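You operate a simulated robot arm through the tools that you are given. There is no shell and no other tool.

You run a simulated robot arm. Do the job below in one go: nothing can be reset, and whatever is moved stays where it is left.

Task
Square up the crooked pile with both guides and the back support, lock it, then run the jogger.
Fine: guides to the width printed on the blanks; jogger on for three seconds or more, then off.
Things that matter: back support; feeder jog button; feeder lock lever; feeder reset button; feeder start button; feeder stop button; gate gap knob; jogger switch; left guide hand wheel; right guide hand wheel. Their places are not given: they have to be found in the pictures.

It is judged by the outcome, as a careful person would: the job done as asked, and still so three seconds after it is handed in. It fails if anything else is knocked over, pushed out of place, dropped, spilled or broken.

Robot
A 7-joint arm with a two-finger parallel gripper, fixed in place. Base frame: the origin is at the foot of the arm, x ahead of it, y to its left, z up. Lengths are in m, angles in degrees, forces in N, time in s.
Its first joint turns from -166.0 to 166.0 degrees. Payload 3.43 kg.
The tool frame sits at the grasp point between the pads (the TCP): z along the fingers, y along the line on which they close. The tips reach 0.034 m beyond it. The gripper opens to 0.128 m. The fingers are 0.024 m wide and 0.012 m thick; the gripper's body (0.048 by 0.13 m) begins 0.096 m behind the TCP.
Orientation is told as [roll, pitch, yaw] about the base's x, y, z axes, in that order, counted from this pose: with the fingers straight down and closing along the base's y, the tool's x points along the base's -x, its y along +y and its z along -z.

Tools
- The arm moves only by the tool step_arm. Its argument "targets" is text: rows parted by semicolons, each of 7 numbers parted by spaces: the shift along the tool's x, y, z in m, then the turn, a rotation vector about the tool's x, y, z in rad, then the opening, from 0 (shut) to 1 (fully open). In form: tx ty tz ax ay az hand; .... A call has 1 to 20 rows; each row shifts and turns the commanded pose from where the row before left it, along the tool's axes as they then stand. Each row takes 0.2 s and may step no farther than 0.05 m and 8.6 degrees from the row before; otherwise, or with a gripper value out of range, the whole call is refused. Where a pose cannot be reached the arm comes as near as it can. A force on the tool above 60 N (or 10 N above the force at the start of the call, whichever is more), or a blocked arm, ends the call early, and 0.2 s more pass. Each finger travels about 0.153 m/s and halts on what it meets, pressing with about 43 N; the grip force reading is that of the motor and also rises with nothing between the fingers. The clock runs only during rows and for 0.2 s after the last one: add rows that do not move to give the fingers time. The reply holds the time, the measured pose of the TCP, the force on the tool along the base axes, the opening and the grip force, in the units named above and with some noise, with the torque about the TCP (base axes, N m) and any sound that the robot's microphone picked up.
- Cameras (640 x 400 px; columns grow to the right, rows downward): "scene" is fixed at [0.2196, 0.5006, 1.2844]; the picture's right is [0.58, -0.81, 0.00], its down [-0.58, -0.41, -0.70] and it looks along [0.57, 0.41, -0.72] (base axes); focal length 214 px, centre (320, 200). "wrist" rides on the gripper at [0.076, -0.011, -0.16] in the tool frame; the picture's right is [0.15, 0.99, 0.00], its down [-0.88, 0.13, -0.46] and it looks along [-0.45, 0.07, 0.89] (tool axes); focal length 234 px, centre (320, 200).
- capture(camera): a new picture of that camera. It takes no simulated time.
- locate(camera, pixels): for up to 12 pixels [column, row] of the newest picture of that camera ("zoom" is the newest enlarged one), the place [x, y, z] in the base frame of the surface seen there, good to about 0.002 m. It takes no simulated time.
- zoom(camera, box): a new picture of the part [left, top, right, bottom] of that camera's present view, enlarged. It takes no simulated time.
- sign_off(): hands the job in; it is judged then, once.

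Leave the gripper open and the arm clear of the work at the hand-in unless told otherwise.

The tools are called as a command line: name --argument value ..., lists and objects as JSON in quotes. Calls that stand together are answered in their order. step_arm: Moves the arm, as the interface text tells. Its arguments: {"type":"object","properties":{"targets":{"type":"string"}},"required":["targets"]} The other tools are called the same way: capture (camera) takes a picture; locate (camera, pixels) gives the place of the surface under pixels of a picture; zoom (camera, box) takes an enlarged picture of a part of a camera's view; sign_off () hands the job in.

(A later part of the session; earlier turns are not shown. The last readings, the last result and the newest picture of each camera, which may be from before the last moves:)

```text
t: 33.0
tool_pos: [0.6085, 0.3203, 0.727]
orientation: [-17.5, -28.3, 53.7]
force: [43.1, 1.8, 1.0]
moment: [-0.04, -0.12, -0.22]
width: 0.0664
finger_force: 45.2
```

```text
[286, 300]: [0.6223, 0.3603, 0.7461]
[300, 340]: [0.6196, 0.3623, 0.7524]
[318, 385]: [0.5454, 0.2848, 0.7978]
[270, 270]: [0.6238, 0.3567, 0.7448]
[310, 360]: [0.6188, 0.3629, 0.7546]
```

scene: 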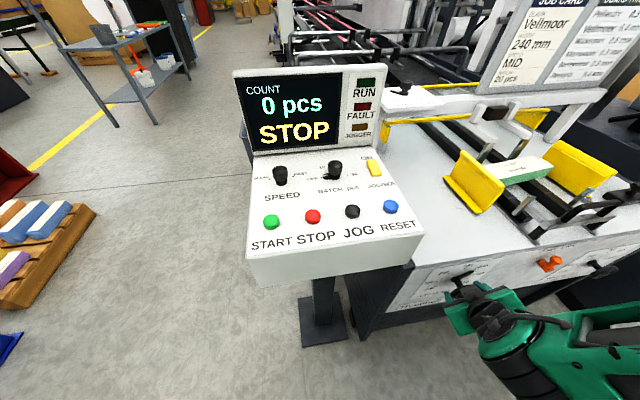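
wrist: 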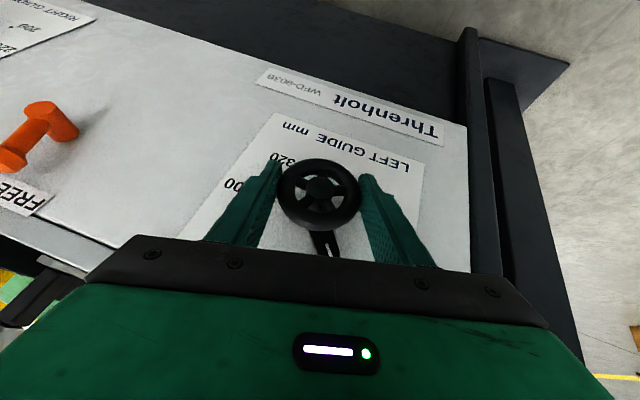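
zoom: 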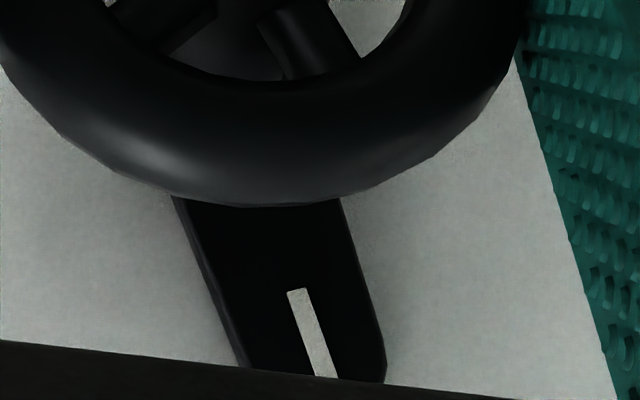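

The pointer reads about −38° (≈243), so about 7° remains. I'll do the final small turn while easing the lateral strain.

step_arm --targets "0 -0.0012 0 0.061 0 -0.0345 0.3; 0 0 0 0.0522 0 -0.0295 0.3; 0 0 0 0 0 0 0.3; 0 0 0 0 0 0 0.3"

zoom --camera "wrist" --box '[290, 200, 370, 260]'

locate --camera "zoom" --pixels '[[300, 300], [310, 330], [318, 355], [265, 270], [300, 270]]'

```text
t: 34.0
tool_pos: [0.607, 0.3202, 0.7253]
orientation: [-25.6, -26.8, 57.6]
force: [34.9, 4.8, -7.1]
moment: [0.06, -0.12, -0.5]
width: 0.0661
finger_force: 44.7
```

```text
6.67 times, centred on (330, 230) of wrist
```

zoom: 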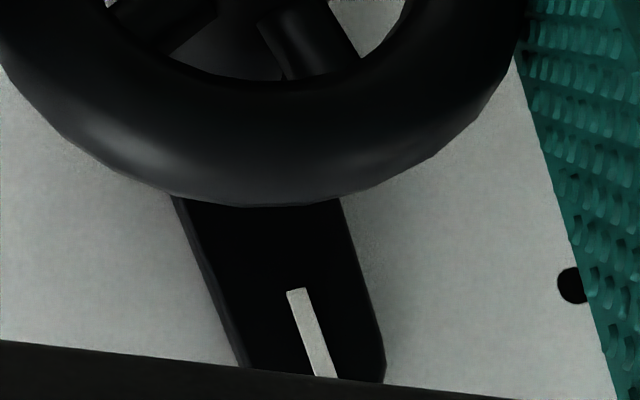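

```text
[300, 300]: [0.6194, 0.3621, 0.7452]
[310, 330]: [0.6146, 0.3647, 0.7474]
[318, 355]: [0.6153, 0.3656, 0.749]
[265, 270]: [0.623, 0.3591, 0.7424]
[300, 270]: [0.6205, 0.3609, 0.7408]
```

The pointer now measures about −45° to −46° (240). I'll release, back off and verify.

step_arm --targets "0 0 0 0 0 0 0.6; 0 0 0 0 0 0 1; 0 0 0 0 0 0 1; 0 0 -0.034 0 0 0 1; 0 0 -0.033 0 0 0 1; 0 0 -0.033 0 0 0 1; 0 0 0 0 0 0 1"

capture --camera "wrist"

zoom --camera "wrist" --box '[260, 130, 400, 230]'

```text
t: 35.6
tool_pos: [0.549, 0.3076, 0.8085]
orientation: [-25.5, -27.0, 57.6]
force: [-0.2, 0.6, -0.6]
moment: [0.02, 0.0, 0.02]
width: 0.128
finger_force: 0.0
```

```text
taken
```

wrist: 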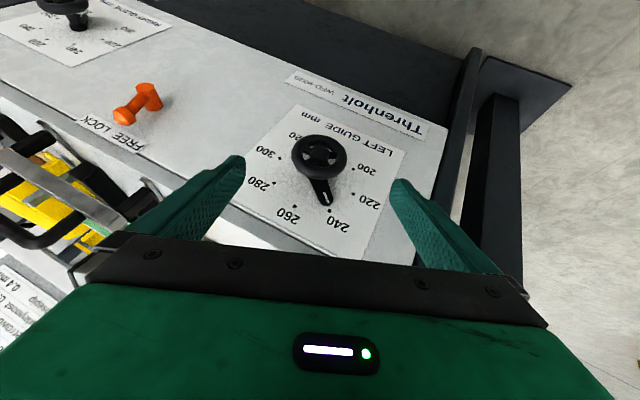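

```text
4.00 times, centred on (330, 180) of wrist
```

zoom: 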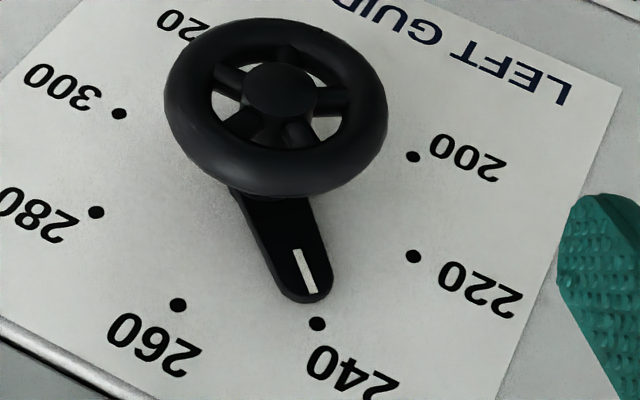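

The left pointer lines up with the 240 dot. I'll check numerically and look at the guide in the scene view.

locate --camera "zoom" --pixels '[[299, 256], [304, 271], [309, 286], [317, 323], [178, 305], [413, 256]]'

zoom --camera "scene" --box '[400, 80, 640, 230]'

```text
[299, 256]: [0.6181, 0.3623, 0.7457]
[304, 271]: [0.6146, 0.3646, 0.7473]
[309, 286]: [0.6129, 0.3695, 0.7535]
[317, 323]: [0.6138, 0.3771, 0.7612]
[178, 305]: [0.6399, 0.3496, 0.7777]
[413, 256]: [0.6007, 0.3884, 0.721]
```

```text
2.67 times, centred on (520, 155) of scene
```

zoom: 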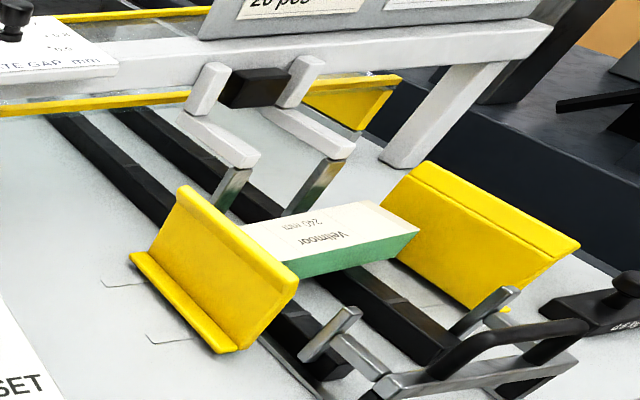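

The left guide is set at 240 (−46°). Next is the right wheel. I'll roll upright, slide along the panel at a safe standoff (TCP F≈0.55, z≈0.81) to W≈0.714, and pitch up to about 60°.

step_arm --targets "0 0 0 -0.114 0 0.0645 1; 0 0 0 -0.114 0 0.0645 1; 0 0 0 -0.114 0 0.0645 1; 0.0041 -0.0453 -0.0023 0 0 0 1; 0.0041 -0.0453 -0.0023 0 0 0 1; 0.0041 -0.0453 -0.0023 0 0 0 1; 0.0041 -0.0453 -0.0023 0 0 0 1; 0.0041 -0.0453 -0.0023 0 0 0 1; 0.0041 -0.0453 -0.0023 0 0 0 1; 0.0041 -0.0453 -0.0023 0 0 0 1; 0.0041 -0.0453 -0.0023 0 0 0 1; 0.0041 -0.0453 -0.0023 0 0 0 1; 0.0041 -0.0453 -0.0023 0 0 0 1; 0.0041 -0.0453 -0.0023 0 0 0 1; 0.0041 -0.0453 -0.0023 0 0 0 1; 0 0 0 0 0 0 1"

capture --camera "wrist"

```text
t: 39.0
tool_pos: [0.8932, -0.1125, 0.807]
orientation: [-0.1, -29.4, 45.4]
force: [-0.3, -0.7, -0.1]
moment: [-0.02, 0.01, 0.0]
width: 0.128
finger_force: 0.1
```

```text
taken
```

wrist: 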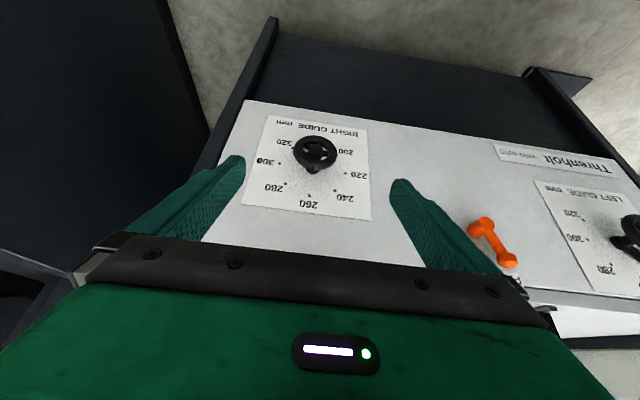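

Now I'm facing the right dial. I'll zoom in for the pointer reading and pitch up to 60° in place.

zoom --camera "wrist" --box '[240, 110, 380, 225]'

locate --camera "zoom" --pixels '[[345, 185], [330, 250], [300, 180], [340, 270], [345, 140], [280, 170], [440, 200], [170, 225], [490, 235], [320, 385], [205, 335], [450, 330]]'

step_arm --targets "0 0 0 0 -0.131 0 1; 0 0 0 0 -0.131 0 1; 0 0 0 0 -0.131 0 1; 0 0 0 0 -0.131 0 1; 0 0 0 0 0 0 1"

capture --camera "wrist"

```text
3.48 times, centred on (310, 168) of wrist
```

zoom: 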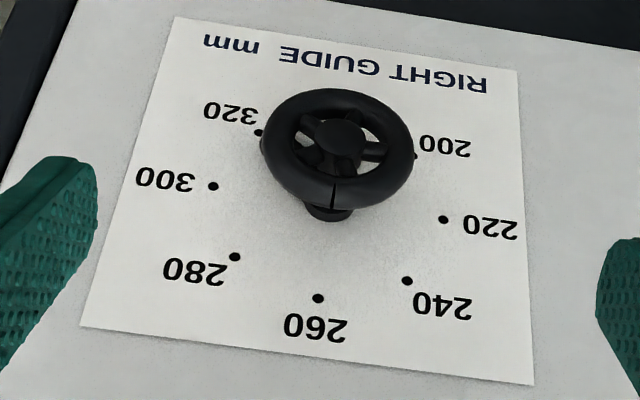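

```text
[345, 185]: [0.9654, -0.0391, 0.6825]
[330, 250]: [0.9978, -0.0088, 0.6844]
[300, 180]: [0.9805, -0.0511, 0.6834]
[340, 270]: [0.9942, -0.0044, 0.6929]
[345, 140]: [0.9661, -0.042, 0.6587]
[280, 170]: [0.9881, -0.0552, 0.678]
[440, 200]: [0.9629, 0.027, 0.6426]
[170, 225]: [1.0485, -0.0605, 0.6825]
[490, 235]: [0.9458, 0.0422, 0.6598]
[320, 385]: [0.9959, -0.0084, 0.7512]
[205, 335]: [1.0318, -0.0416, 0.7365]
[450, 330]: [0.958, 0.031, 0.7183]
```

```text
t: 40.2
tool_pos: [0.895, -0.1127, 0.8074]
orientation: [-0.2, -59.6, 45.5]
force: [0.8, -0.1, -0.2]
moment: [-0.01, 0.02, 0.02]
width: 0.1281
finger_force: 0.1
```

```text
taken
```

wrist: 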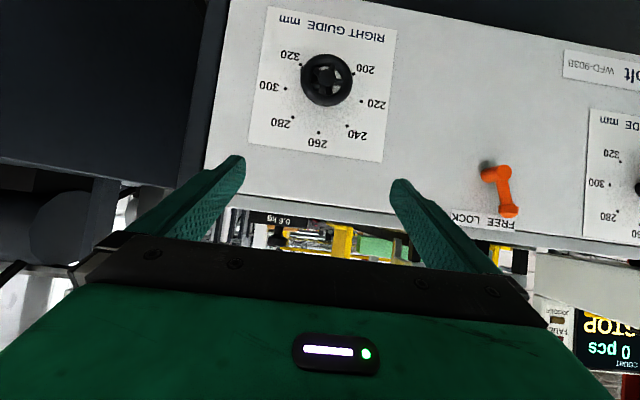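

60° of tilt is reached. I'll test all the way to level (≈90°), which would make turning this wheel a simple twist.

step_arm --targets "0 0 0 0 -0.131 0 1; 0 0 0 0 -0.131 0 1; 0 0 0 0 -0.131 0 1; 0 0 0 0 -0.131 0 1; 0 0 0 0 0 0 1"

capture --camera "wrist"

```text
t: 41.4
tool_pos: [0.895, -0.1127, 0.8072]
orientation: [-15.1, -89.6, 60.2]
force: [-0.4, -0.3, -0.6]
moment: [0.0, 0.02, 0.03]
width: 0.128
finger_force: 0.1
```

```text
taken
```

wrist: 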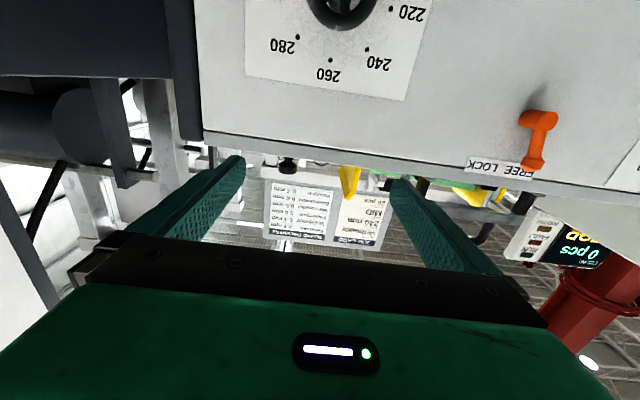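

Level is reachable here. Now I'll go down to wheel height, z≈0.655, still about 0.1 m short of the wheel.

step_arm --targets "0.038 -0.0004 0 0 0 0 1; 0.038 -0.0004 0 0 0 0 1; 0.038 -0.0004 0 0 0 0 1; 0.038 -0.0004 0 0 0 0 1; 0 0 0 0 0 0 1"

capture --camera "wrist"

```text
t: 42.6
tool_pos: [0.897, -0.1149, 0.6564]
orientation: [-9.3, -89.5, 54.6]
force: [0.0, 1.0, -0.7]
moment: [-0.01, -0.01, 0.0]
width: 0.128
finger_force: 0.1
```

```text
taken
```

wrist: 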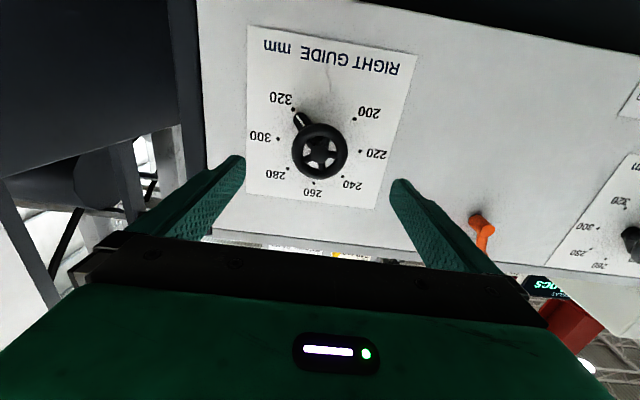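

Level in front of the right wheel, and the pointer is clearly near 320. I'll measure the pointer and the dial centre.

zoom --camera "wrist" --box '[250, 85, 410, 205]'

locate --camera "zoom" --pixels '[[190, 117], [207, 142], [280, 215], [172, 82], [112, 178], [158, 280], [255, 325], [372, 308], [441, 222], [420, 112], [275, 150], [200, 130]]'

```text
3.33 times, centred on (330, 145) of wrist
```

zoom: 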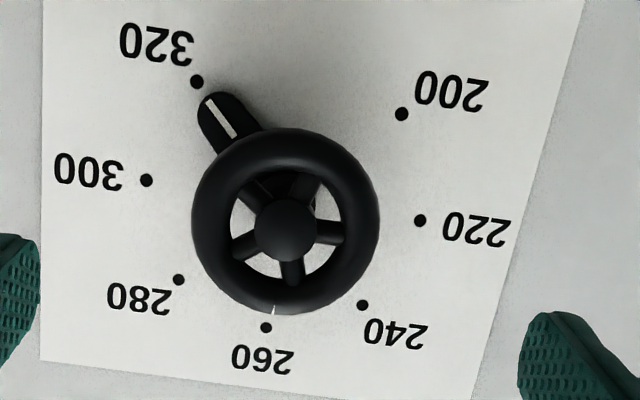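

```text
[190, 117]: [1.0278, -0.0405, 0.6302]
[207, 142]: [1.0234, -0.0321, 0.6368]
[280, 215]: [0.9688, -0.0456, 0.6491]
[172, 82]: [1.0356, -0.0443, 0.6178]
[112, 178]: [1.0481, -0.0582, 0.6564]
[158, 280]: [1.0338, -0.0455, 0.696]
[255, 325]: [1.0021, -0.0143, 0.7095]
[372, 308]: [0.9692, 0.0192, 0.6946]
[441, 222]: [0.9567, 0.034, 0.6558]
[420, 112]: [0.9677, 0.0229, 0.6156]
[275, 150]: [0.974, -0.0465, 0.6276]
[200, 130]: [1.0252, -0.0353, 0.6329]
```

locate --camera "zoom" --pixels '[[211, 105], [221, 120], [231, 135], [197, 82], [147, 180], [179, 280], [266, 327], [362, 305], [420, 220], [402, 114], [286, 230], [275, 312]]'

```text
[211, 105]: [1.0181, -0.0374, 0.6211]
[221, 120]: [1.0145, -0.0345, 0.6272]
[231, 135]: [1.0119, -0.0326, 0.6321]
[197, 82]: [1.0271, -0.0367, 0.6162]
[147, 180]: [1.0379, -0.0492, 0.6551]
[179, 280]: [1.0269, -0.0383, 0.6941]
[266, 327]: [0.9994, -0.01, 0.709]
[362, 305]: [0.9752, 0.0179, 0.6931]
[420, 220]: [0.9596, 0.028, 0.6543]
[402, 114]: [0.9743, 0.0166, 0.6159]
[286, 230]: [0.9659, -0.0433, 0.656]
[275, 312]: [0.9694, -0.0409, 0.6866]
```

The right dial centre is W 0.7137, z 0.6548, and its pointer is at 134.5° (320), so 180° counter-clockwise. Before gripping, I'll test how far the wrist twists clockwise (+90°) in the air, fixing the small centring error on the way.

step_arm --targets "0.0016 0.0018 0 0 0 0 1; 0 0 0 0 0 0.143 1; 0 0 0 0 0 0.143 1; 0 0 0 0 0 0.143 1; 0 0 0 0 0 0.143 1; 0 0 0 0 0 0.143 1; 0 0 0 0 0 0.143 1; 0 0 0 0 0 0.143 1; 0 0 0 0 0 0.143 1; 0 0 0 0 0 0.143 1; 0 0 0 0 0 0.143 1; 0 0 0 0 0 0.143 1; 0 0 0 0 0 0 1"

capture --camera "wrist"

```text
t: 45.4
tool_pos: [0.8947, -0.1134, 0.6548]
orientation: [89.5, 0.0, -44.6]
force: [0.5, 0.5, -0.3]
moment: [0.0, 0.02, -0.03]
width: 0.128
finger_force: 0.0
```

```text
taken
```

wrist: 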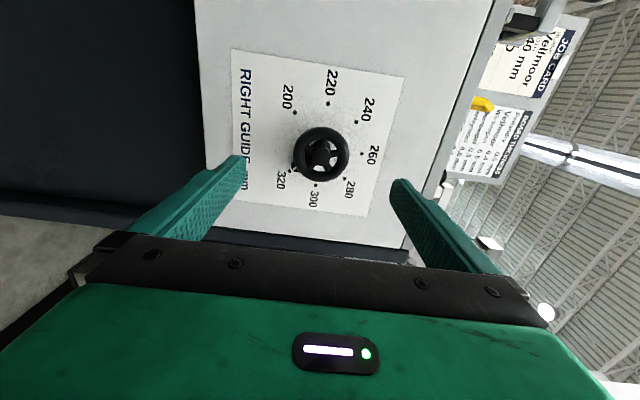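

+90° is reachable and the wheel is centred. I'll advance onto the wheel and close, with the fingers above and below the rim.

step_arm --targets "-0.0008 0 0.032 0 0 0 1; 0 0 0.032 0 0 0 1; 0 0 0.032 0 0 0 1; 0 0 0 0 0 0 1; 0 0 0 0 0 0 0.6; 0 0 0 0 0 0 0.3; 0 0 0 0 0 0 0.3; 0 0 0 0 0 0 0.3"

capture --camera "wrist"

```text
t: 47.2
tool_pos: [0.963, -0.0465, 0.6552]
orientation: [89.7, 0.0, -44.7]
force: [4.3, 2.6, 10.5]
moment: [0.47, -0.52, 0.16]
width: 0.0667
finger_force: 44.8
```

```text
taken
```

wrist: 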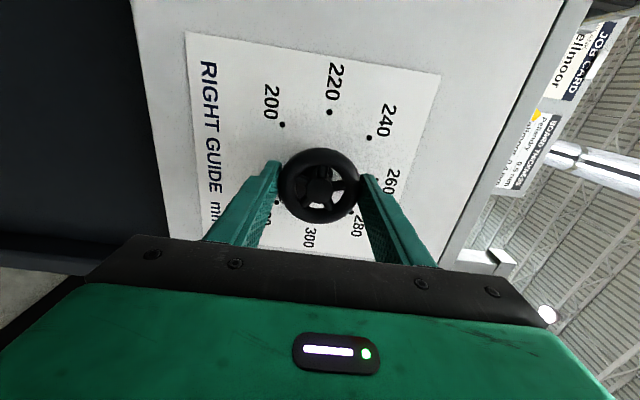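

Gripped at 0.0667 m. I'll twist 90° counter-clockwise about the tool axis.

step_arm --targets "0 0 0 0 0 -0.131 0.3; 0 0 0 0 0 -0.131 0.3; 0 0 0 0 0 -0.131 0.3; 0 0 0 0 0 -0.131 0.3; 0 0 0 0 0 -0.131 0.3; 0 0 0 0 0 -0.131 0.3; 0 0 0 0 0 -0.131 0.3; 0 0 0 0 0 -0.131 0.3; 0 0 0 0 0 -0.131 0.3; 0 0 0 0 0 -0.131 0.3; 0 0 0 0 0 -0.131 0.3; 0 0 0 0 0 -0.131 0.3; 0 0 0 0 0 0 0.3"

capture --camera "wrist"

zoom --camera "scene" --box '[400, 80, 640, 230]'

```text
t: 50.0
tool_pos: [0.9637, -0.0476, 0.6532]
orientation: [-27.7, -89.4, 72.9]
force: [48.6, -0.9, 7.7]
moment: [-0.35, 0.4, 0.14]
width: 0.0667
finger_force: 44.6
```

```text
taken
```

wrist: 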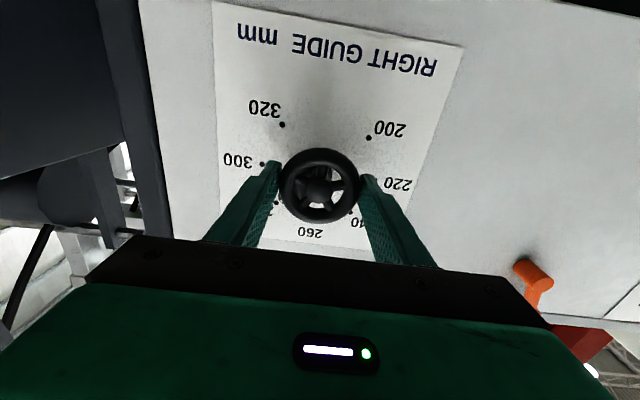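

```text
2.67 times, centred on (520, 155) of scene
```

zoom: 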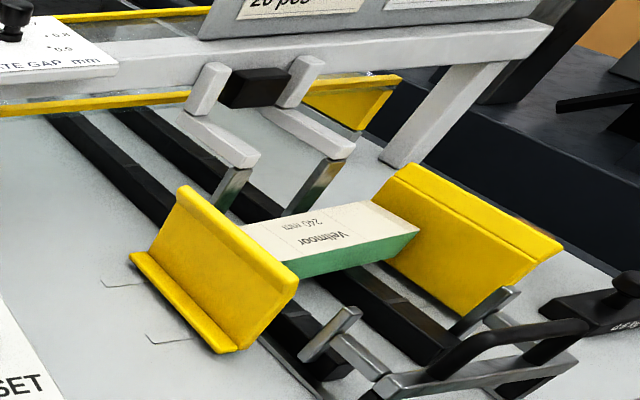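

The right guide moved in as well. There's about 35 N of sideways strain, so I'll ease the centre by 1.5 mm and keep turning 45° more.

step_arm --targets "0 -0.0015 0 0 0 0 0.3; 0 0 0 0 0 -0.131 0.3; 0 0 0 0 0 -0.131 0.3; 0 0 0 0 0 -0.131 0.3; 0 0 0 0 0 -0.131 0.3; 0 0 0 0 0 -0.131 0.3; 0 0 0 0 0 -0.131 0.3; 0 0 0 0 0 0 0.3"

capture --camera "wrist"

zoom --camera "scene" --box '[400, 80, 640, 230]'

```text
t: 51.8
tool_pos: [0.9653, -0.0491, 0.6539]
orientation: [-89.4, -44.7, 134.7]
force: [37.7, -11.2, 9.9]
moment: [-0.02, 0.08, -0.49]
width: 0.0669
finger_force: 45.0
```

```text
taken
```

wrist: 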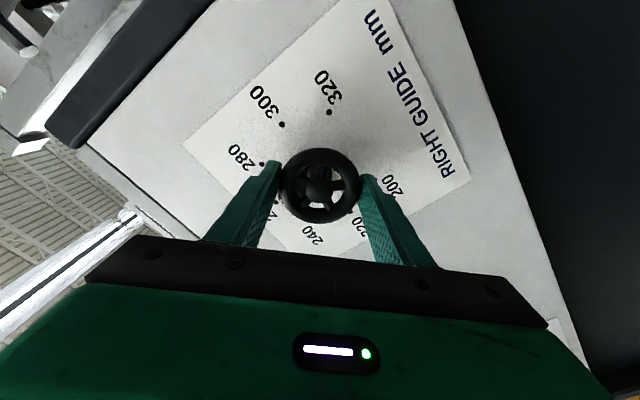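

```text
2.67 times, centred on (520, 155) of scene
```

zoom: 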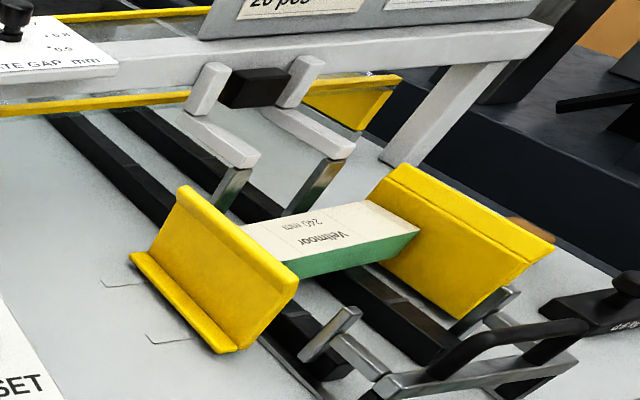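

135° done; the guide is close to the stack's right end. I'll ease the strain again and turn nearly all the rest, then measure the pointer.

step_arm --targets "0.0012 -0.0012 0 0 0 0 0.3; 0 0 0 0 0 -0.131 0.3; 0 0 0 0 0 -0.131 0.3; 0 0 0 0 0 -0.131 0.3; 0 0 0 0 0 -0.131 0.3; 0 0 0 0 0 -0.131 0.3; 0 0 0 0 0 0 0.3; 0 0 0 0 0 0 0.3"

capture --camera "wrist"

zoom --camera "wrist" --box '[240, 120, 400, 240]'

zoom --camera "scene" --box '[400, 80, 640, 230]'

```text
t: 53.6
tool_pos: [0.9653, -0.0486, 0.6543]
orientation: [-89.7, -7.3, 135.2]
force: [20.1, -9.4, 20.1]
moment: [0.21, -0.16, -0.32]
width: 0.0666
finger_force: 44.9
```

```text
taken
```

wrist: 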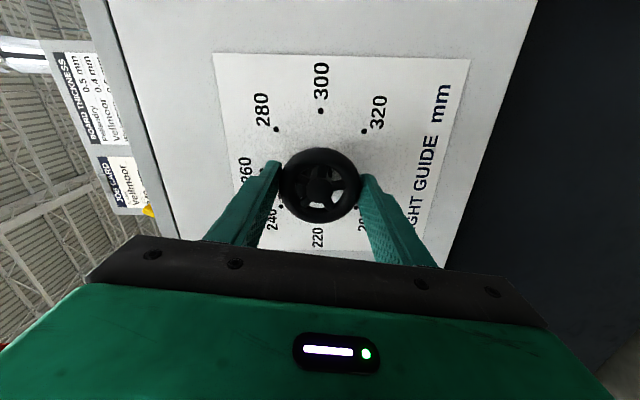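

```text
3.33 times, centred on (320, 180) of wrist
```

zoom: 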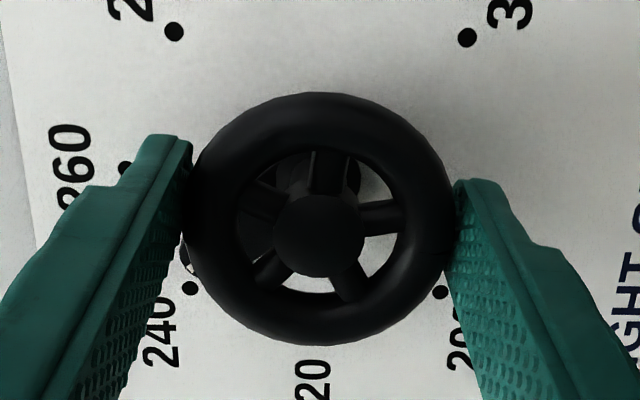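

```text
2.67 times, centred on (520, 155) of scene
```

zoom: 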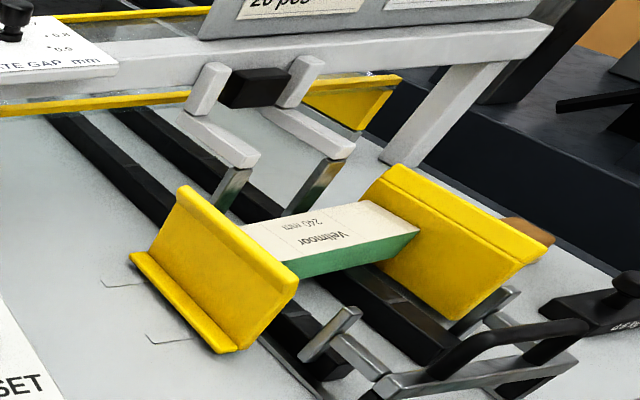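

Twisted 172° so far. The last 7.5°, then I'll let go and back off to read the pointer.

step_arm --targets "0 0 0 0 0 -0.066 0.3; 0 0 0 0 0 -0.066 0.3; 0 0 0 0 0 0 0.3; 0 0 0 0 0 0 0.3"

step_arm --targets "0 0 0 0 0 0 0.6; 0 0 0 0 0 0 1; 0 0 0 0 0 0 1; 0 0 -0.032 0 0 0 1; 0 0 -0.032 0 0 0 1; 0 0 -0.032 0 0 0 1; 0 0 0 0 0 0 1"

capture --camera "wrist"

zoom --camera "wrist" --box '[250, 85, 410, 205]'

zoom --camera "scene" --box '[400, 80, 640, 230]'

```text
t: 54.6
tool_pos: [0.9639, -0.0494, 0.6549]
orientation: [-89.7, 0.3, 135.3]
force: [22.9, -7.1, 25.8]
moment: [0.35, -0.23, -0.36]
width: 0.0667
finger_force: 44.6
```

```text
t: 56.2
tool_pos: [0.9185, -0.1277, 0.6569]
orientation: [-89.4, 0.1, 135.6]
force: [1.0, 0.6, -0.4]
moment: [0.01, 0.01, 0.02]
width: 0.1281
finger_force: 0.1
out of reach, approached as far as the arm can: row 5, 6
```

```text
taken
```

wrist: 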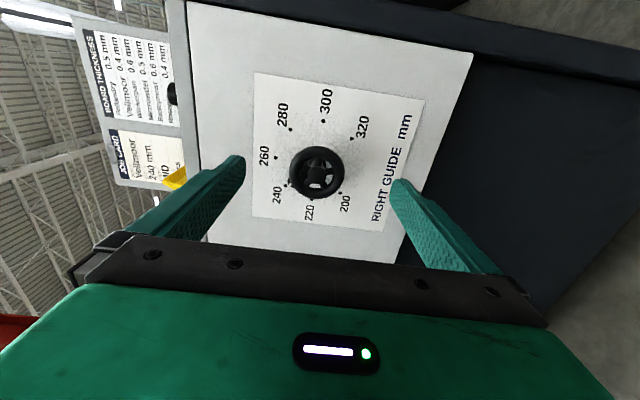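

```text
3.33 times, centred on (330, 145) of wrist
```

zoom: 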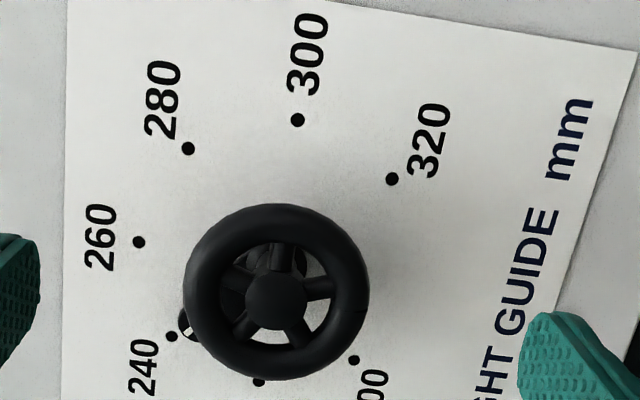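

```text
2.67 times, centred on (520, 155) of scene
```

zoom: 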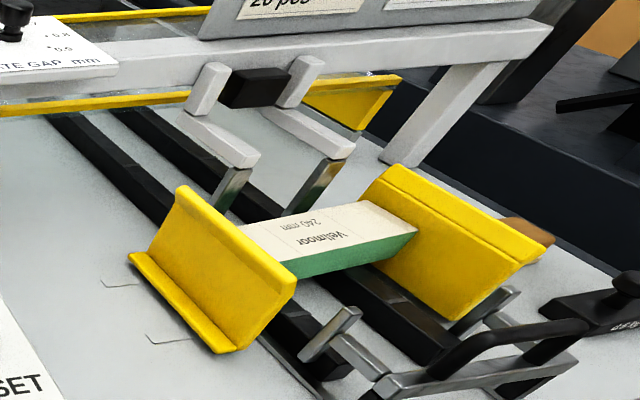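

The wheel hides the pointer from this side, and the arm drifted slightly at its limit. I'll twist back to the natural orientation and rise so I can see the dial from above.

step_arm --targets "0 0 0 0 0 0.131 1; 0 0 0 0 0 0.131 1; 0 0 0 0 0 0.131 1; 0 0 0 0 0 0.131 1; 0 0 0 0 0 0.131 1; 0 0 0 0 0 0.131 1; 0 0 0 0 0 0.131 1; 0 0 0 0 0 0.131 1; 0 0 0 0 0 0.131 1; 0 0 0 0 0 0.131 1; 0 0 0 0 0 0.131 1; 0 0 0 0 0 0.131 1; 0 0 0 0 0 0 1"

capture --camera "wrist"

```text
t: 59.0
tool_pos: [0.9181, -0.1257, 0.6541]
orientation: [-6.8, -89.5, 52.2]
force: [-0.4, -1.3, -0.5]
moment: [0.01, -0.01, -0.01]
width: 0.1282
finger_force: 0.0
```

```text
taken
```

wrist: 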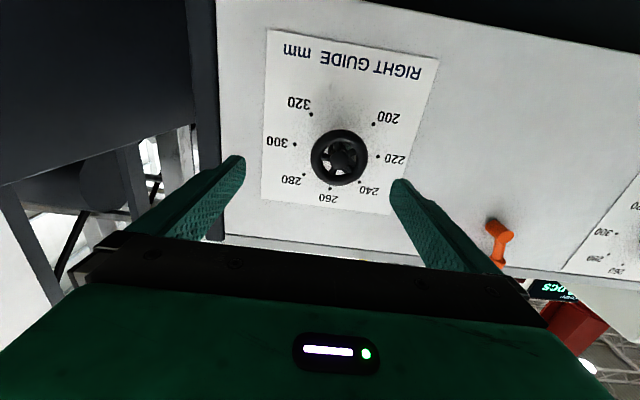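

Pointer still hidden behind the wheel from below. Rising 0.15 m and tipping the tool down to look from above.

step_arm --targets "-0.049 0.008 0 0 0 0 1; -0.049 0.008 0 0 0 0 1; -0.049 0.008 0 0 0 0 1; 0 0 0 0 0.131 0 1; 0 0 0 0 0.131 0 1; 0 0 0 0 0.131 0 1; 0 0 0 0 0.131 0 1; 0 0 0 0 0.131 0 1; 0 0 0 0 0.131 0 1; 0 0 0 0 0.131 0 1; 0 0 0 0 0.131 0 1; 0 0 0 0 0 0 1"

capture --camera "wrist"

zoom --camera "wrist" --box '[250, 110, 370, 225]'

```text
t: 61.6
tool_pos: [0.9024, -0.1082, 0.8025]
orientation: [-0.2, -29.4, 45.4]
force: [-0.2, 0.5, 0.0]
moment: [0.03, -0.05, 0.01]
width: 0.1276
finger_force: 0.1
```

```text
taken
```

wrist: 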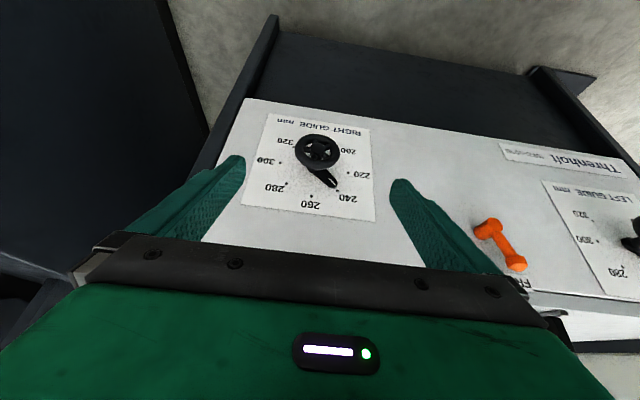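

```text
3.48 times, centred on (310, 168) of wrist
```

zoom: 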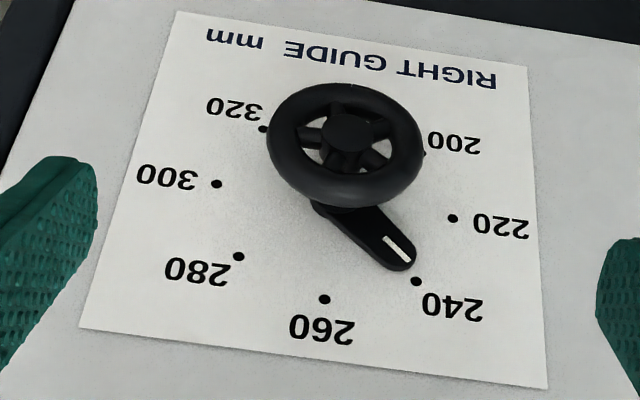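

locate --camera "zoom" --pixels '[[387, 240], [396, 249], [405, 259], [417, 281], [324, 299], [453, 218], [238, 257], [216, 184]]'

zoom --camera "wrist" --box '[300, 150, 370, 215]'

zoom --camera "scene" --box '[430, 120, 640, 250]'

```text
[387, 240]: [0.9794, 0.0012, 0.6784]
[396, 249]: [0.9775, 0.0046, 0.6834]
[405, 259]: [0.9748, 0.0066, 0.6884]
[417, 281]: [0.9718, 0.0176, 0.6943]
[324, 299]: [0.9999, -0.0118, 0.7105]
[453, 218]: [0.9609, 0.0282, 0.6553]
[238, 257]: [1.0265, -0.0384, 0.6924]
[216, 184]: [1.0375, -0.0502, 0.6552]
```

```text
6.15 times, centred on (335, 182) of wrist
```

zoom: 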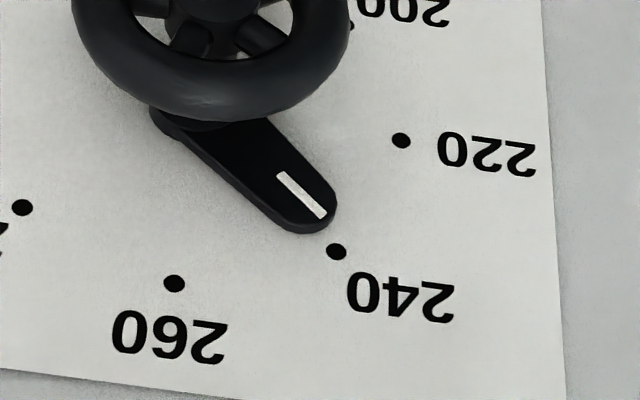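

```text
3.05 times, centred on (535, 185) of scene
```

zoom: 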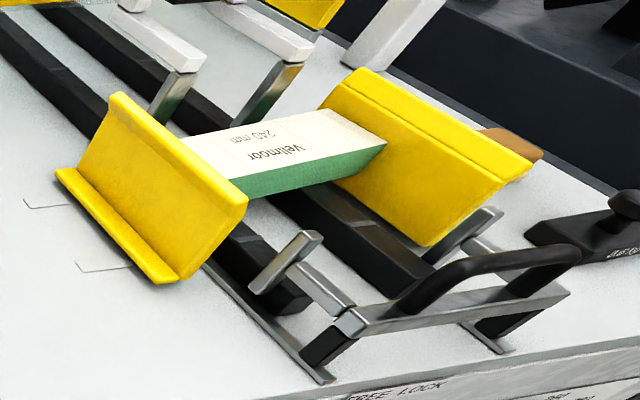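

The right pointer is at about −42° (≈241). I'll cross-check against the guides themselves by locating both top edges and the stack corners.

locate --camera "zoom" --pixels '[[115, 97], [180, 145], [240, 195], [345, 80], [430, 130], [500, 175], [187, 141], [240, 178], [385, 143], [325, 112], [370, 170], [250, 192]]'

capture --camera "scene"

```text
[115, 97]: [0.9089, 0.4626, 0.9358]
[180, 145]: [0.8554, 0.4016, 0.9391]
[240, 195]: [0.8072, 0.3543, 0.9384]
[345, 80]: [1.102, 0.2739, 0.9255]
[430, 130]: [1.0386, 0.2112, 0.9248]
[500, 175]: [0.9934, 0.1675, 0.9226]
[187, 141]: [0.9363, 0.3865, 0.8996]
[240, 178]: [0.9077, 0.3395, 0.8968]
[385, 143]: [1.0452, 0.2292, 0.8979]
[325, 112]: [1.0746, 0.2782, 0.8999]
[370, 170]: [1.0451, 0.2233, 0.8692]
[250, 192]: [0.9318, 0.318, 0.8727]
```

```text
taken
```

scene: 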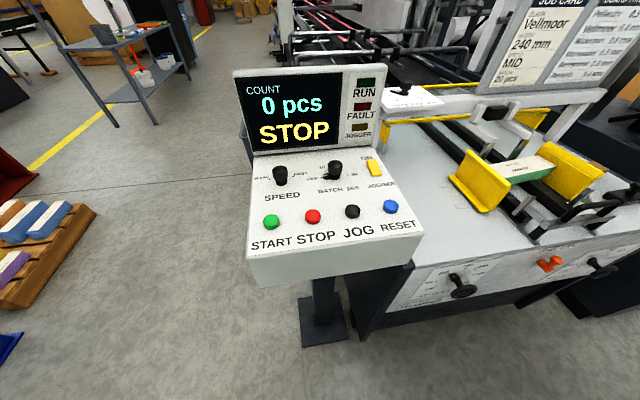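

Both dials are near 240 but the stack still looks a bit skewed. I'll rise and go over the table with the tool pointing down, to see the pile, guides and back support from above.

step_arm --targets "-0.0245 0 -0.0433 0 0 0 1; -0.0245 0 -0.0433 0 0 0 1; -0.0245 0 -0.0433 0 0 0 1; -0.0245 0 -0.0433 0 0 0 1; -0.0245 0 -0.0433 0 0 0 1; -0.0245 0 -0.0433 0 0 0 1; 0 0.043 0 0 0 0 1; 0 0.043 0 0 0 0 1; 0 0.043 0 0 0 0 1; 0 0.043 0 0 0 0 1; 0 0.043 0 0 0 0 1; 0 0.043 0 0 0 0 1; 0 0 0 0 0.131 0 1; 0 0 0 0 0.131 0 1; 0 0 0 0 0.131 0 1; 0 0 0 0 0.119 0 1; 0 0 0 0 0 0 1"

capture --camera "wrist"

```text
t: 65.2
tool_pos: [0.7171, 0.0754, 1.0999]
orientation: [-0.2, 0.0, 45.3]
force: [0.2, -0.1, -0.7]
moment: [0.03, 0.0, 0.02]
width: 0.1279
finger_force: 0.0
```

```text
taken
```

wrist: 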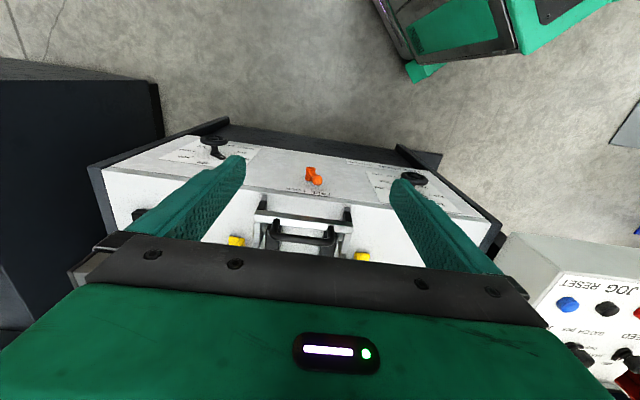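

I'll move forward over the table by 0.2 m at this height to bring the pile into view.

locate --camera "scene" --pixels '[[500, 98], [560, 92], [440, 105], [520, 60], [395, 130], [475, 110]]'

step_arm --targets "-0.048 0 0 0 0 0 1; -0.048 0 0 0 0 0 1; -0.048 0 0 0 0 0 1; -0.048 0 0 0 0 0 1; 0 0 0 0 0 0 1"

capture --camera "wrist"

```text
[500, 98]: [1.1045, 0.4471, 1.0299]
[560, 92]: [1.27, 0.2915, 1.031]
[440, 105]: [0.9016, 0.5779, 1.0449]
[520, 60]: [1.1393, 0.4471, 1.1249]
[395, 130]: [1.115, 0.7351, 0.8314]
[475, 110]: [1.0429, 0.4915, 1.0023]
```

```text
t: 66.4
tool_pos: [0.8535, 0.2102, 1.1002]
orientation: [-0.2, -0.1, 45.2]
force: [-0.3, 0.2, 0.5]
moment: [-0.05, 0.02, -0.02]
width: 0.1282
finger_force: 0.1
```

```text
taken
```

wrist: 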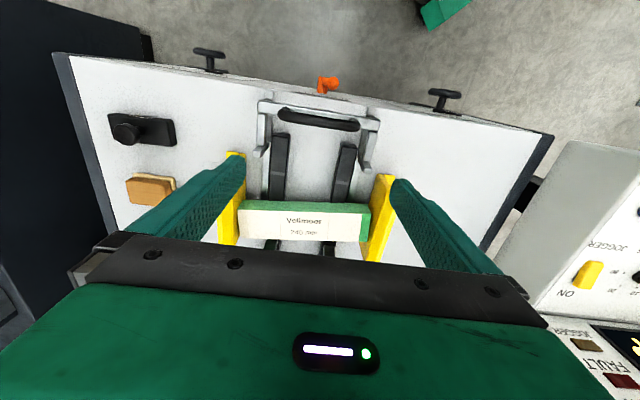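

Good top view. The stack is between the yellow guides and the back support with its black handle is near (315,115). Zooming in.

zoom --camera "wrist" --box '[210, 80, 410, 270]'

locate --camera "zoom" --pixels '[[100, 382], [110, 435], [490, 398], [485, 515], [120, 388], [495, 405], [340, 120], [180, 65], [525, 120], [345, 85], [155, 210], [505, 275]]'

```text
2.11 times, centred on (310, 175) of wrist
```

zoom: 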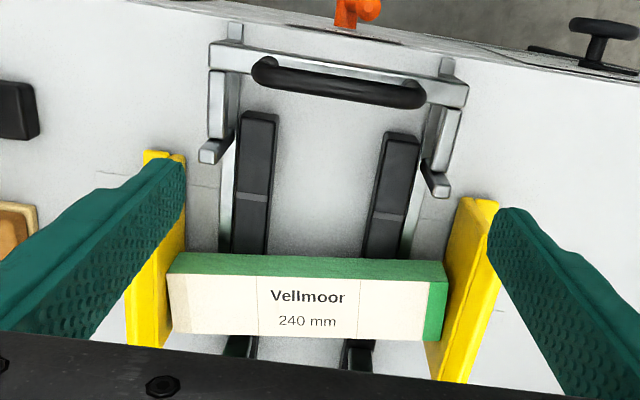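

```text
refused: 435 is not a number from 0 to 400
```

locate --camera "zoom" --pixels '[[174, 275], [430, 281], [428, 338], [178, 330], [172, 256], [445, 265], [340, 80], [215, 48], [462, 90], [205, 150], [440, 185], [178, 158]]'

locate --camera "zoom" --pixels '[[170, 170], [145, 300], [160, 330], [185, 200], [465, 205], [490, 210], [440, 365], [460, 330], [262, 120], [400, 140], [265, 70], [420, 95]]'

```text
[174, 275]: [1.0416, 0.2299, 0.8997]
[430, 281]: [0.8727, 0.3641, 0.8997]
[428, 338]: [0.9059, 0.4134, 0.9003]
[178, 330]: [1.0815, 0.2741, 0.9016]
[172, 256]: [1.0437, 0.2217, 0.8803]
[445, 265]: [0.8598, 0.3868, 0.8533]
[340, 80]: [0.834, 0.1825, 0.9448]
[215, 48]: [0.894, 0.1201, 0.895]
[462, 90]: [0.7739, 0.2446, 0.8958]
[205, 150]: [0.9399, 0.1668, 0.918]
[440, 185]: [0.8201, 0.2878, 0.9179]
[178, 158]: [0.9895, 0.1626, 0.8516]
```

```text
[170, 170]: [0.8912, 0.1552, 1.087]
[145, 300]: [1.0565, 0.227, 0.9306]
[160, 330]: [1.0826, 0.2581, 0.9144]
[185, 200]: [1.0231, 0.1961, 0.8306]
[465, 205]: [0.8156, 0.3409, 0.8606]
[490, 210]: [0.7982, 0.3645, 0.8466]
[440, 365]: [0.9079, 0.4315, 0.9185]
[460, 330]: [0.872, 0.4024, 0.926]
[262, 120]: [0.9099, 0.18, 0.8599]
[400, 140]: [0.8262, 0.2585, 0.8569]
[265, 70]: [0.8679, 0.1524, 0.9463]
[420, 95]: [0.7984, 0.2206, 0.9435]
```

The pile's top is skewed about 6.5° and sits between the guides. The back support's pusher tips are at F≈0.783, about 0.09 m behind the pile, and its handle bar is at F≈0.72, W≈0.46, z≈0.936. I'll bring the half-closed fingers down behind the handle, at F≈0.655.

step_arm --targets "0.0485 -0.003 0 0 0 0 0.45; 0.0485 -0.003 0 0 0 0 0.45; 0 0 0.04 0 0 0 0.45; 0 0 0.04 0 0 0 0.45; 0 0 0.04 0 0 0 0.45; 0 0 0.04 0 0 0 0.45; 0 0 0 0 0 0 0.45"

capture --camera "wrist"

capture --camera "scene"

```text
t: 68.0
tool_pos: [0.7908, 0.1371, 0.9406]
orientation: [-0.2, 0.0, 45.2]
force: [-0.2, -0.7, -0.3]
moment: [0.01, 0.01, 0.0]
width: 0.0577
finger_force: 0.1
```

```text
taken
```

wrist: 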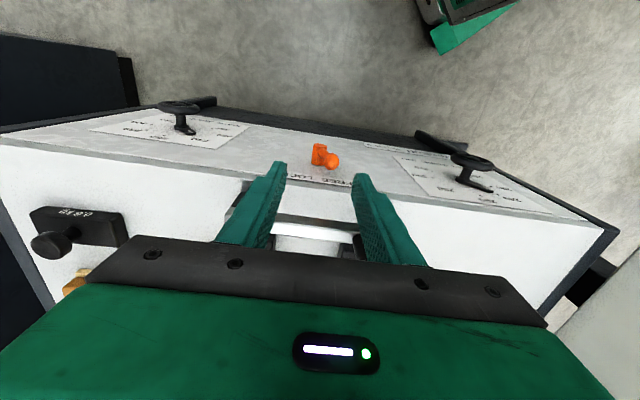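

```text
taken
```

scene: 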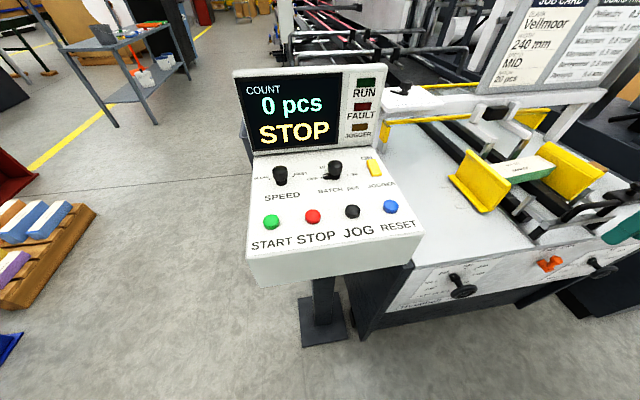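

Fingers are behind the handle at F 0.656. I'll push forward slowly by about 0.1 m and watch the force and the support.

step_arm --targets "-0.012 0 0 0 0 0 0.45; -0.012 0 0 0 0 0 0.45; -0.012 0 0 0 0 0 0.45; -0.01 0 0 0 0 0 0.45; -0.01 0 0 0 0 0 0.45; -0.01 0 0 0 0 0 0.45; -0.01 0 0 0 0 0 0.45; -0.01 0 0 0 0 0 0.45; 0 0 0 0 0 0 0.45"

zoom --camera "scene" --box '[430, 110, 640, 250]'

```text
t: 70.0
tool_pos: [0.8503, 0.1989, 0.9402]
orientation: [-0.2, -0.1, 45.4]
force: [-0.8, -0.8, -0.1]
moment: [-0.01, 0.03, 0.01]
width: 0.0577
finger_force: 0.1
```

```text
2.86 times, centred on (535, 180) of scene
```

zoom: 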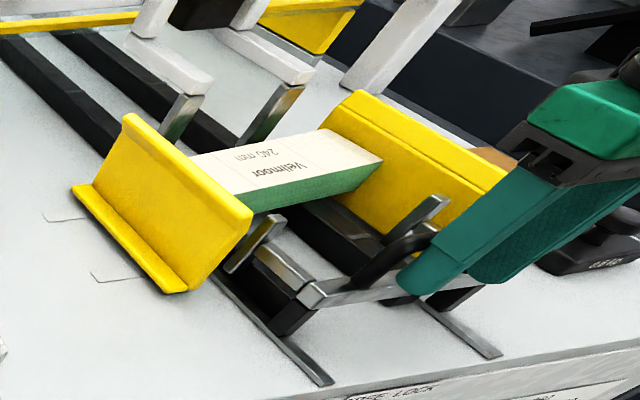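

The support slides freely with the push, now about 43 mm forward. Continuing in small steps toward the pile.

step_arm --targets "-0.008 0 0 0 0 0 0.45; -0.008 0 0 0 0 0 0.45; -0.008 0 0 0 0 0 0.45; -0.008 0 0 0 0 0 0.45; -0.006 0 0 0 0 0 0.45; 0 0 0 0 0 0 0.45"

zoom --camera "scene" --box '[430, 110, 640, 250]'

capture --camera "wrist"

```text
t: 71.4
tool_pos: [0.8778, 0.2259, 0.9402]
orientation: [-0.2, -0.1, 45.3]
force: [-0.8, 0.0, 0.1]
moment: [0.0, -0.03, 0.02]
width: 0.0576
finger_force: 0.1
```

```text
2.86 times, centred on (535, 180) of scene
```

zoom: 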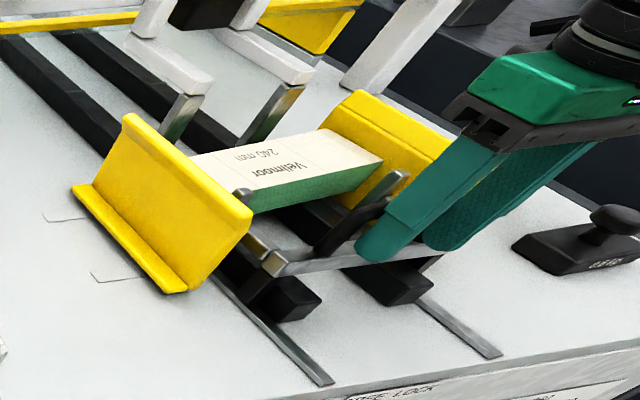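

```text
taken
```

wrist: 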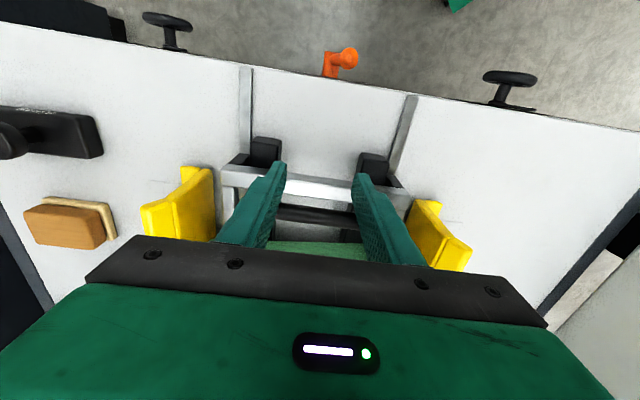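

The left pusher tip is about 1 cm from the pile's near corner. Continuing in 5 mm steps.

step_arm --targets "-0.005 0 0 0 0 0 0.45; -0.005 0 0 0 0 0 0.45; -0.005 0 0 0 0 0 0.45; -0.005 0 0 0 0 0 0.45; 0 0 0 0 0 0 0.45"

zoom --camera "scene" --box '[430, 110, 640, 250]'

```text
t: 72.6
tool_pos: [0.8905, 0.2404, 0.9406]
orientation: [-0.1, -0.2, 45.4]
force: [-1.2, -0.6, -0.9]
moment: [-0.03, 0.02, -0.07]
width: 0.0578
finger_force: 0.2
```

```text
2.86 times, centred on (535, 180) of scene
```

zoom: 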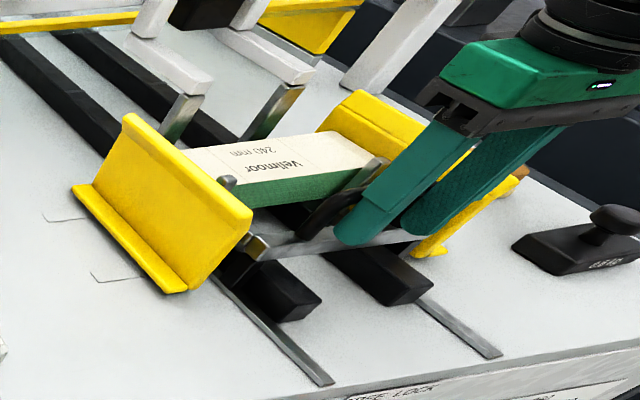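

The pile is starting to straighten. I'll check where the gate posts in front of the pile are.

locate --camera "zoom" --pixels '[[182, 115], [168, 138], [270, 115], [245, 140], [185, 152], [318, 133], [255, 205], [370, 165], [228, 185], [345, 190], [260, 245], [290, 90]]'

```text
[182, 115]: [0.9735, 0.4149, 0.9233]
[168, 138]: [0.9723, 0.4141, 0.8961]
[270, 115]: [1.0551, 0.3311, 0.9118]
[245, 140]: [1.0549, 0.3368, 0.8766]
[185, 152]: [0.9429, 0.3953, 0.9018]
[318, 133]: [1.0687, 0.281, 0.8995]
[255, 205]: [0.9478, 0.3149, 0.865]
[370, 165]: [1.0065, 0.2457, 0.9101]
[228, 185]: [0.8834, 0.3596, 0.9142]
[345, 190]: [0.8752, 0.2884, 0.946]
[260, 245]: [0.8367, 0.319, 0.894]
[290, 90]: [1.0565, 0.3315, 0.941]
```

The gate posts are at F≈0.981 and the pile's front edge is at F≈0.946–0.954, now only about 3° skewed. I'll keep pushing gently in 4 mm steps until the force shows firm contact.

step_arm --targets "-0.004 0 0 0 0 0 0.45; -0.004 0 0 0 0 0 0.45; -0.004 0 0 0 0 0 0.45; 0 0 0 0 0 0 0.45"

zoom --camera "scene" --box '[430, 110, 640, 250]'

locate --camera "zoom" --pixels '[[182, 115], [270, 115], [185, 150], [318, 131], [228, 183], [370, 163], [240, 180], [350, 165]]'

```text
t: 73.6
tool_pos: [0.8995, 0.2503, 0.9405]
orientation: [-0.2, 0.0, 45.3]
force: [-1.7, -2.1, 0.4]
moment: [0.0, -0.02, -0.11]
width: 0.0578
finger_force: 0.3
```

```text
2.86 times, centred on (535, 180) of scene
```

zoom: 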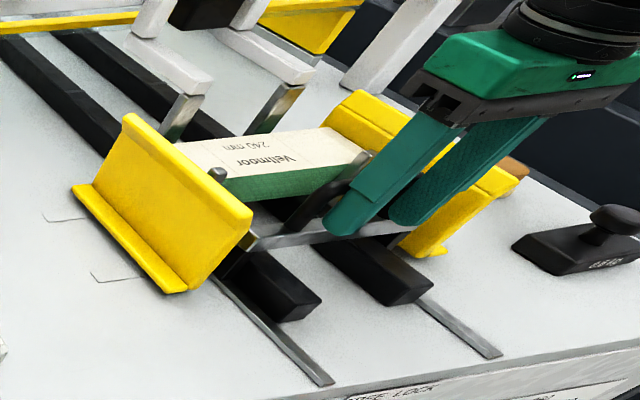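

```text
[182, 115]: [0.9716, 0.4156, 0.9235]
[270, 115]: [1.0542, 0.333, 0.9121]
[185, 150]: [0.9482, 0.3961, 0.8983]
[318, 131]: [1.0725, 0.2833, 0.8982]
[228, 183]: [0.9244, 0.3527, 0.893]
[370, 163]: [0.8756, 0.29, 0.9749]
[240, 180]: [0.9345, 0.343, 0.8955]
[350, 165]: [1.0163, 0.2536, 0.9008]
```

The pile now looks square across both pusher tips, with only about 3 N of force. There's still about 2 cm to the gate posts, so I'll carry on in small steps until the pile meets them.

step_arm --targets "-0.004 0 0 0 0 0 0.45; -0.004 0 0 0 0 0 0.45; -0.004 0 0 0 0 0 0.45; 0 0 0 0 0 0 0.45"

zoom --camera "scene" --box '[450, 110, 590, 210]'

```text
t: 74.6
tool_pos: [0.908, 0.2595, 0.9398]
orientation: [-0.3, -0.1, 45.4]
force: [-1.8, -1.8, 0.7]
moment: [-0.03, -0.04, -0.09]
width: 0.0578
finger_force: 0.0
```

```text
4.00 times, centred on (520, 160) of scene
```

zoom: 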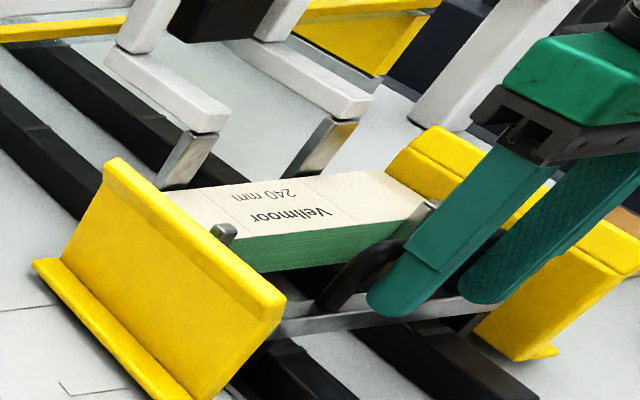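

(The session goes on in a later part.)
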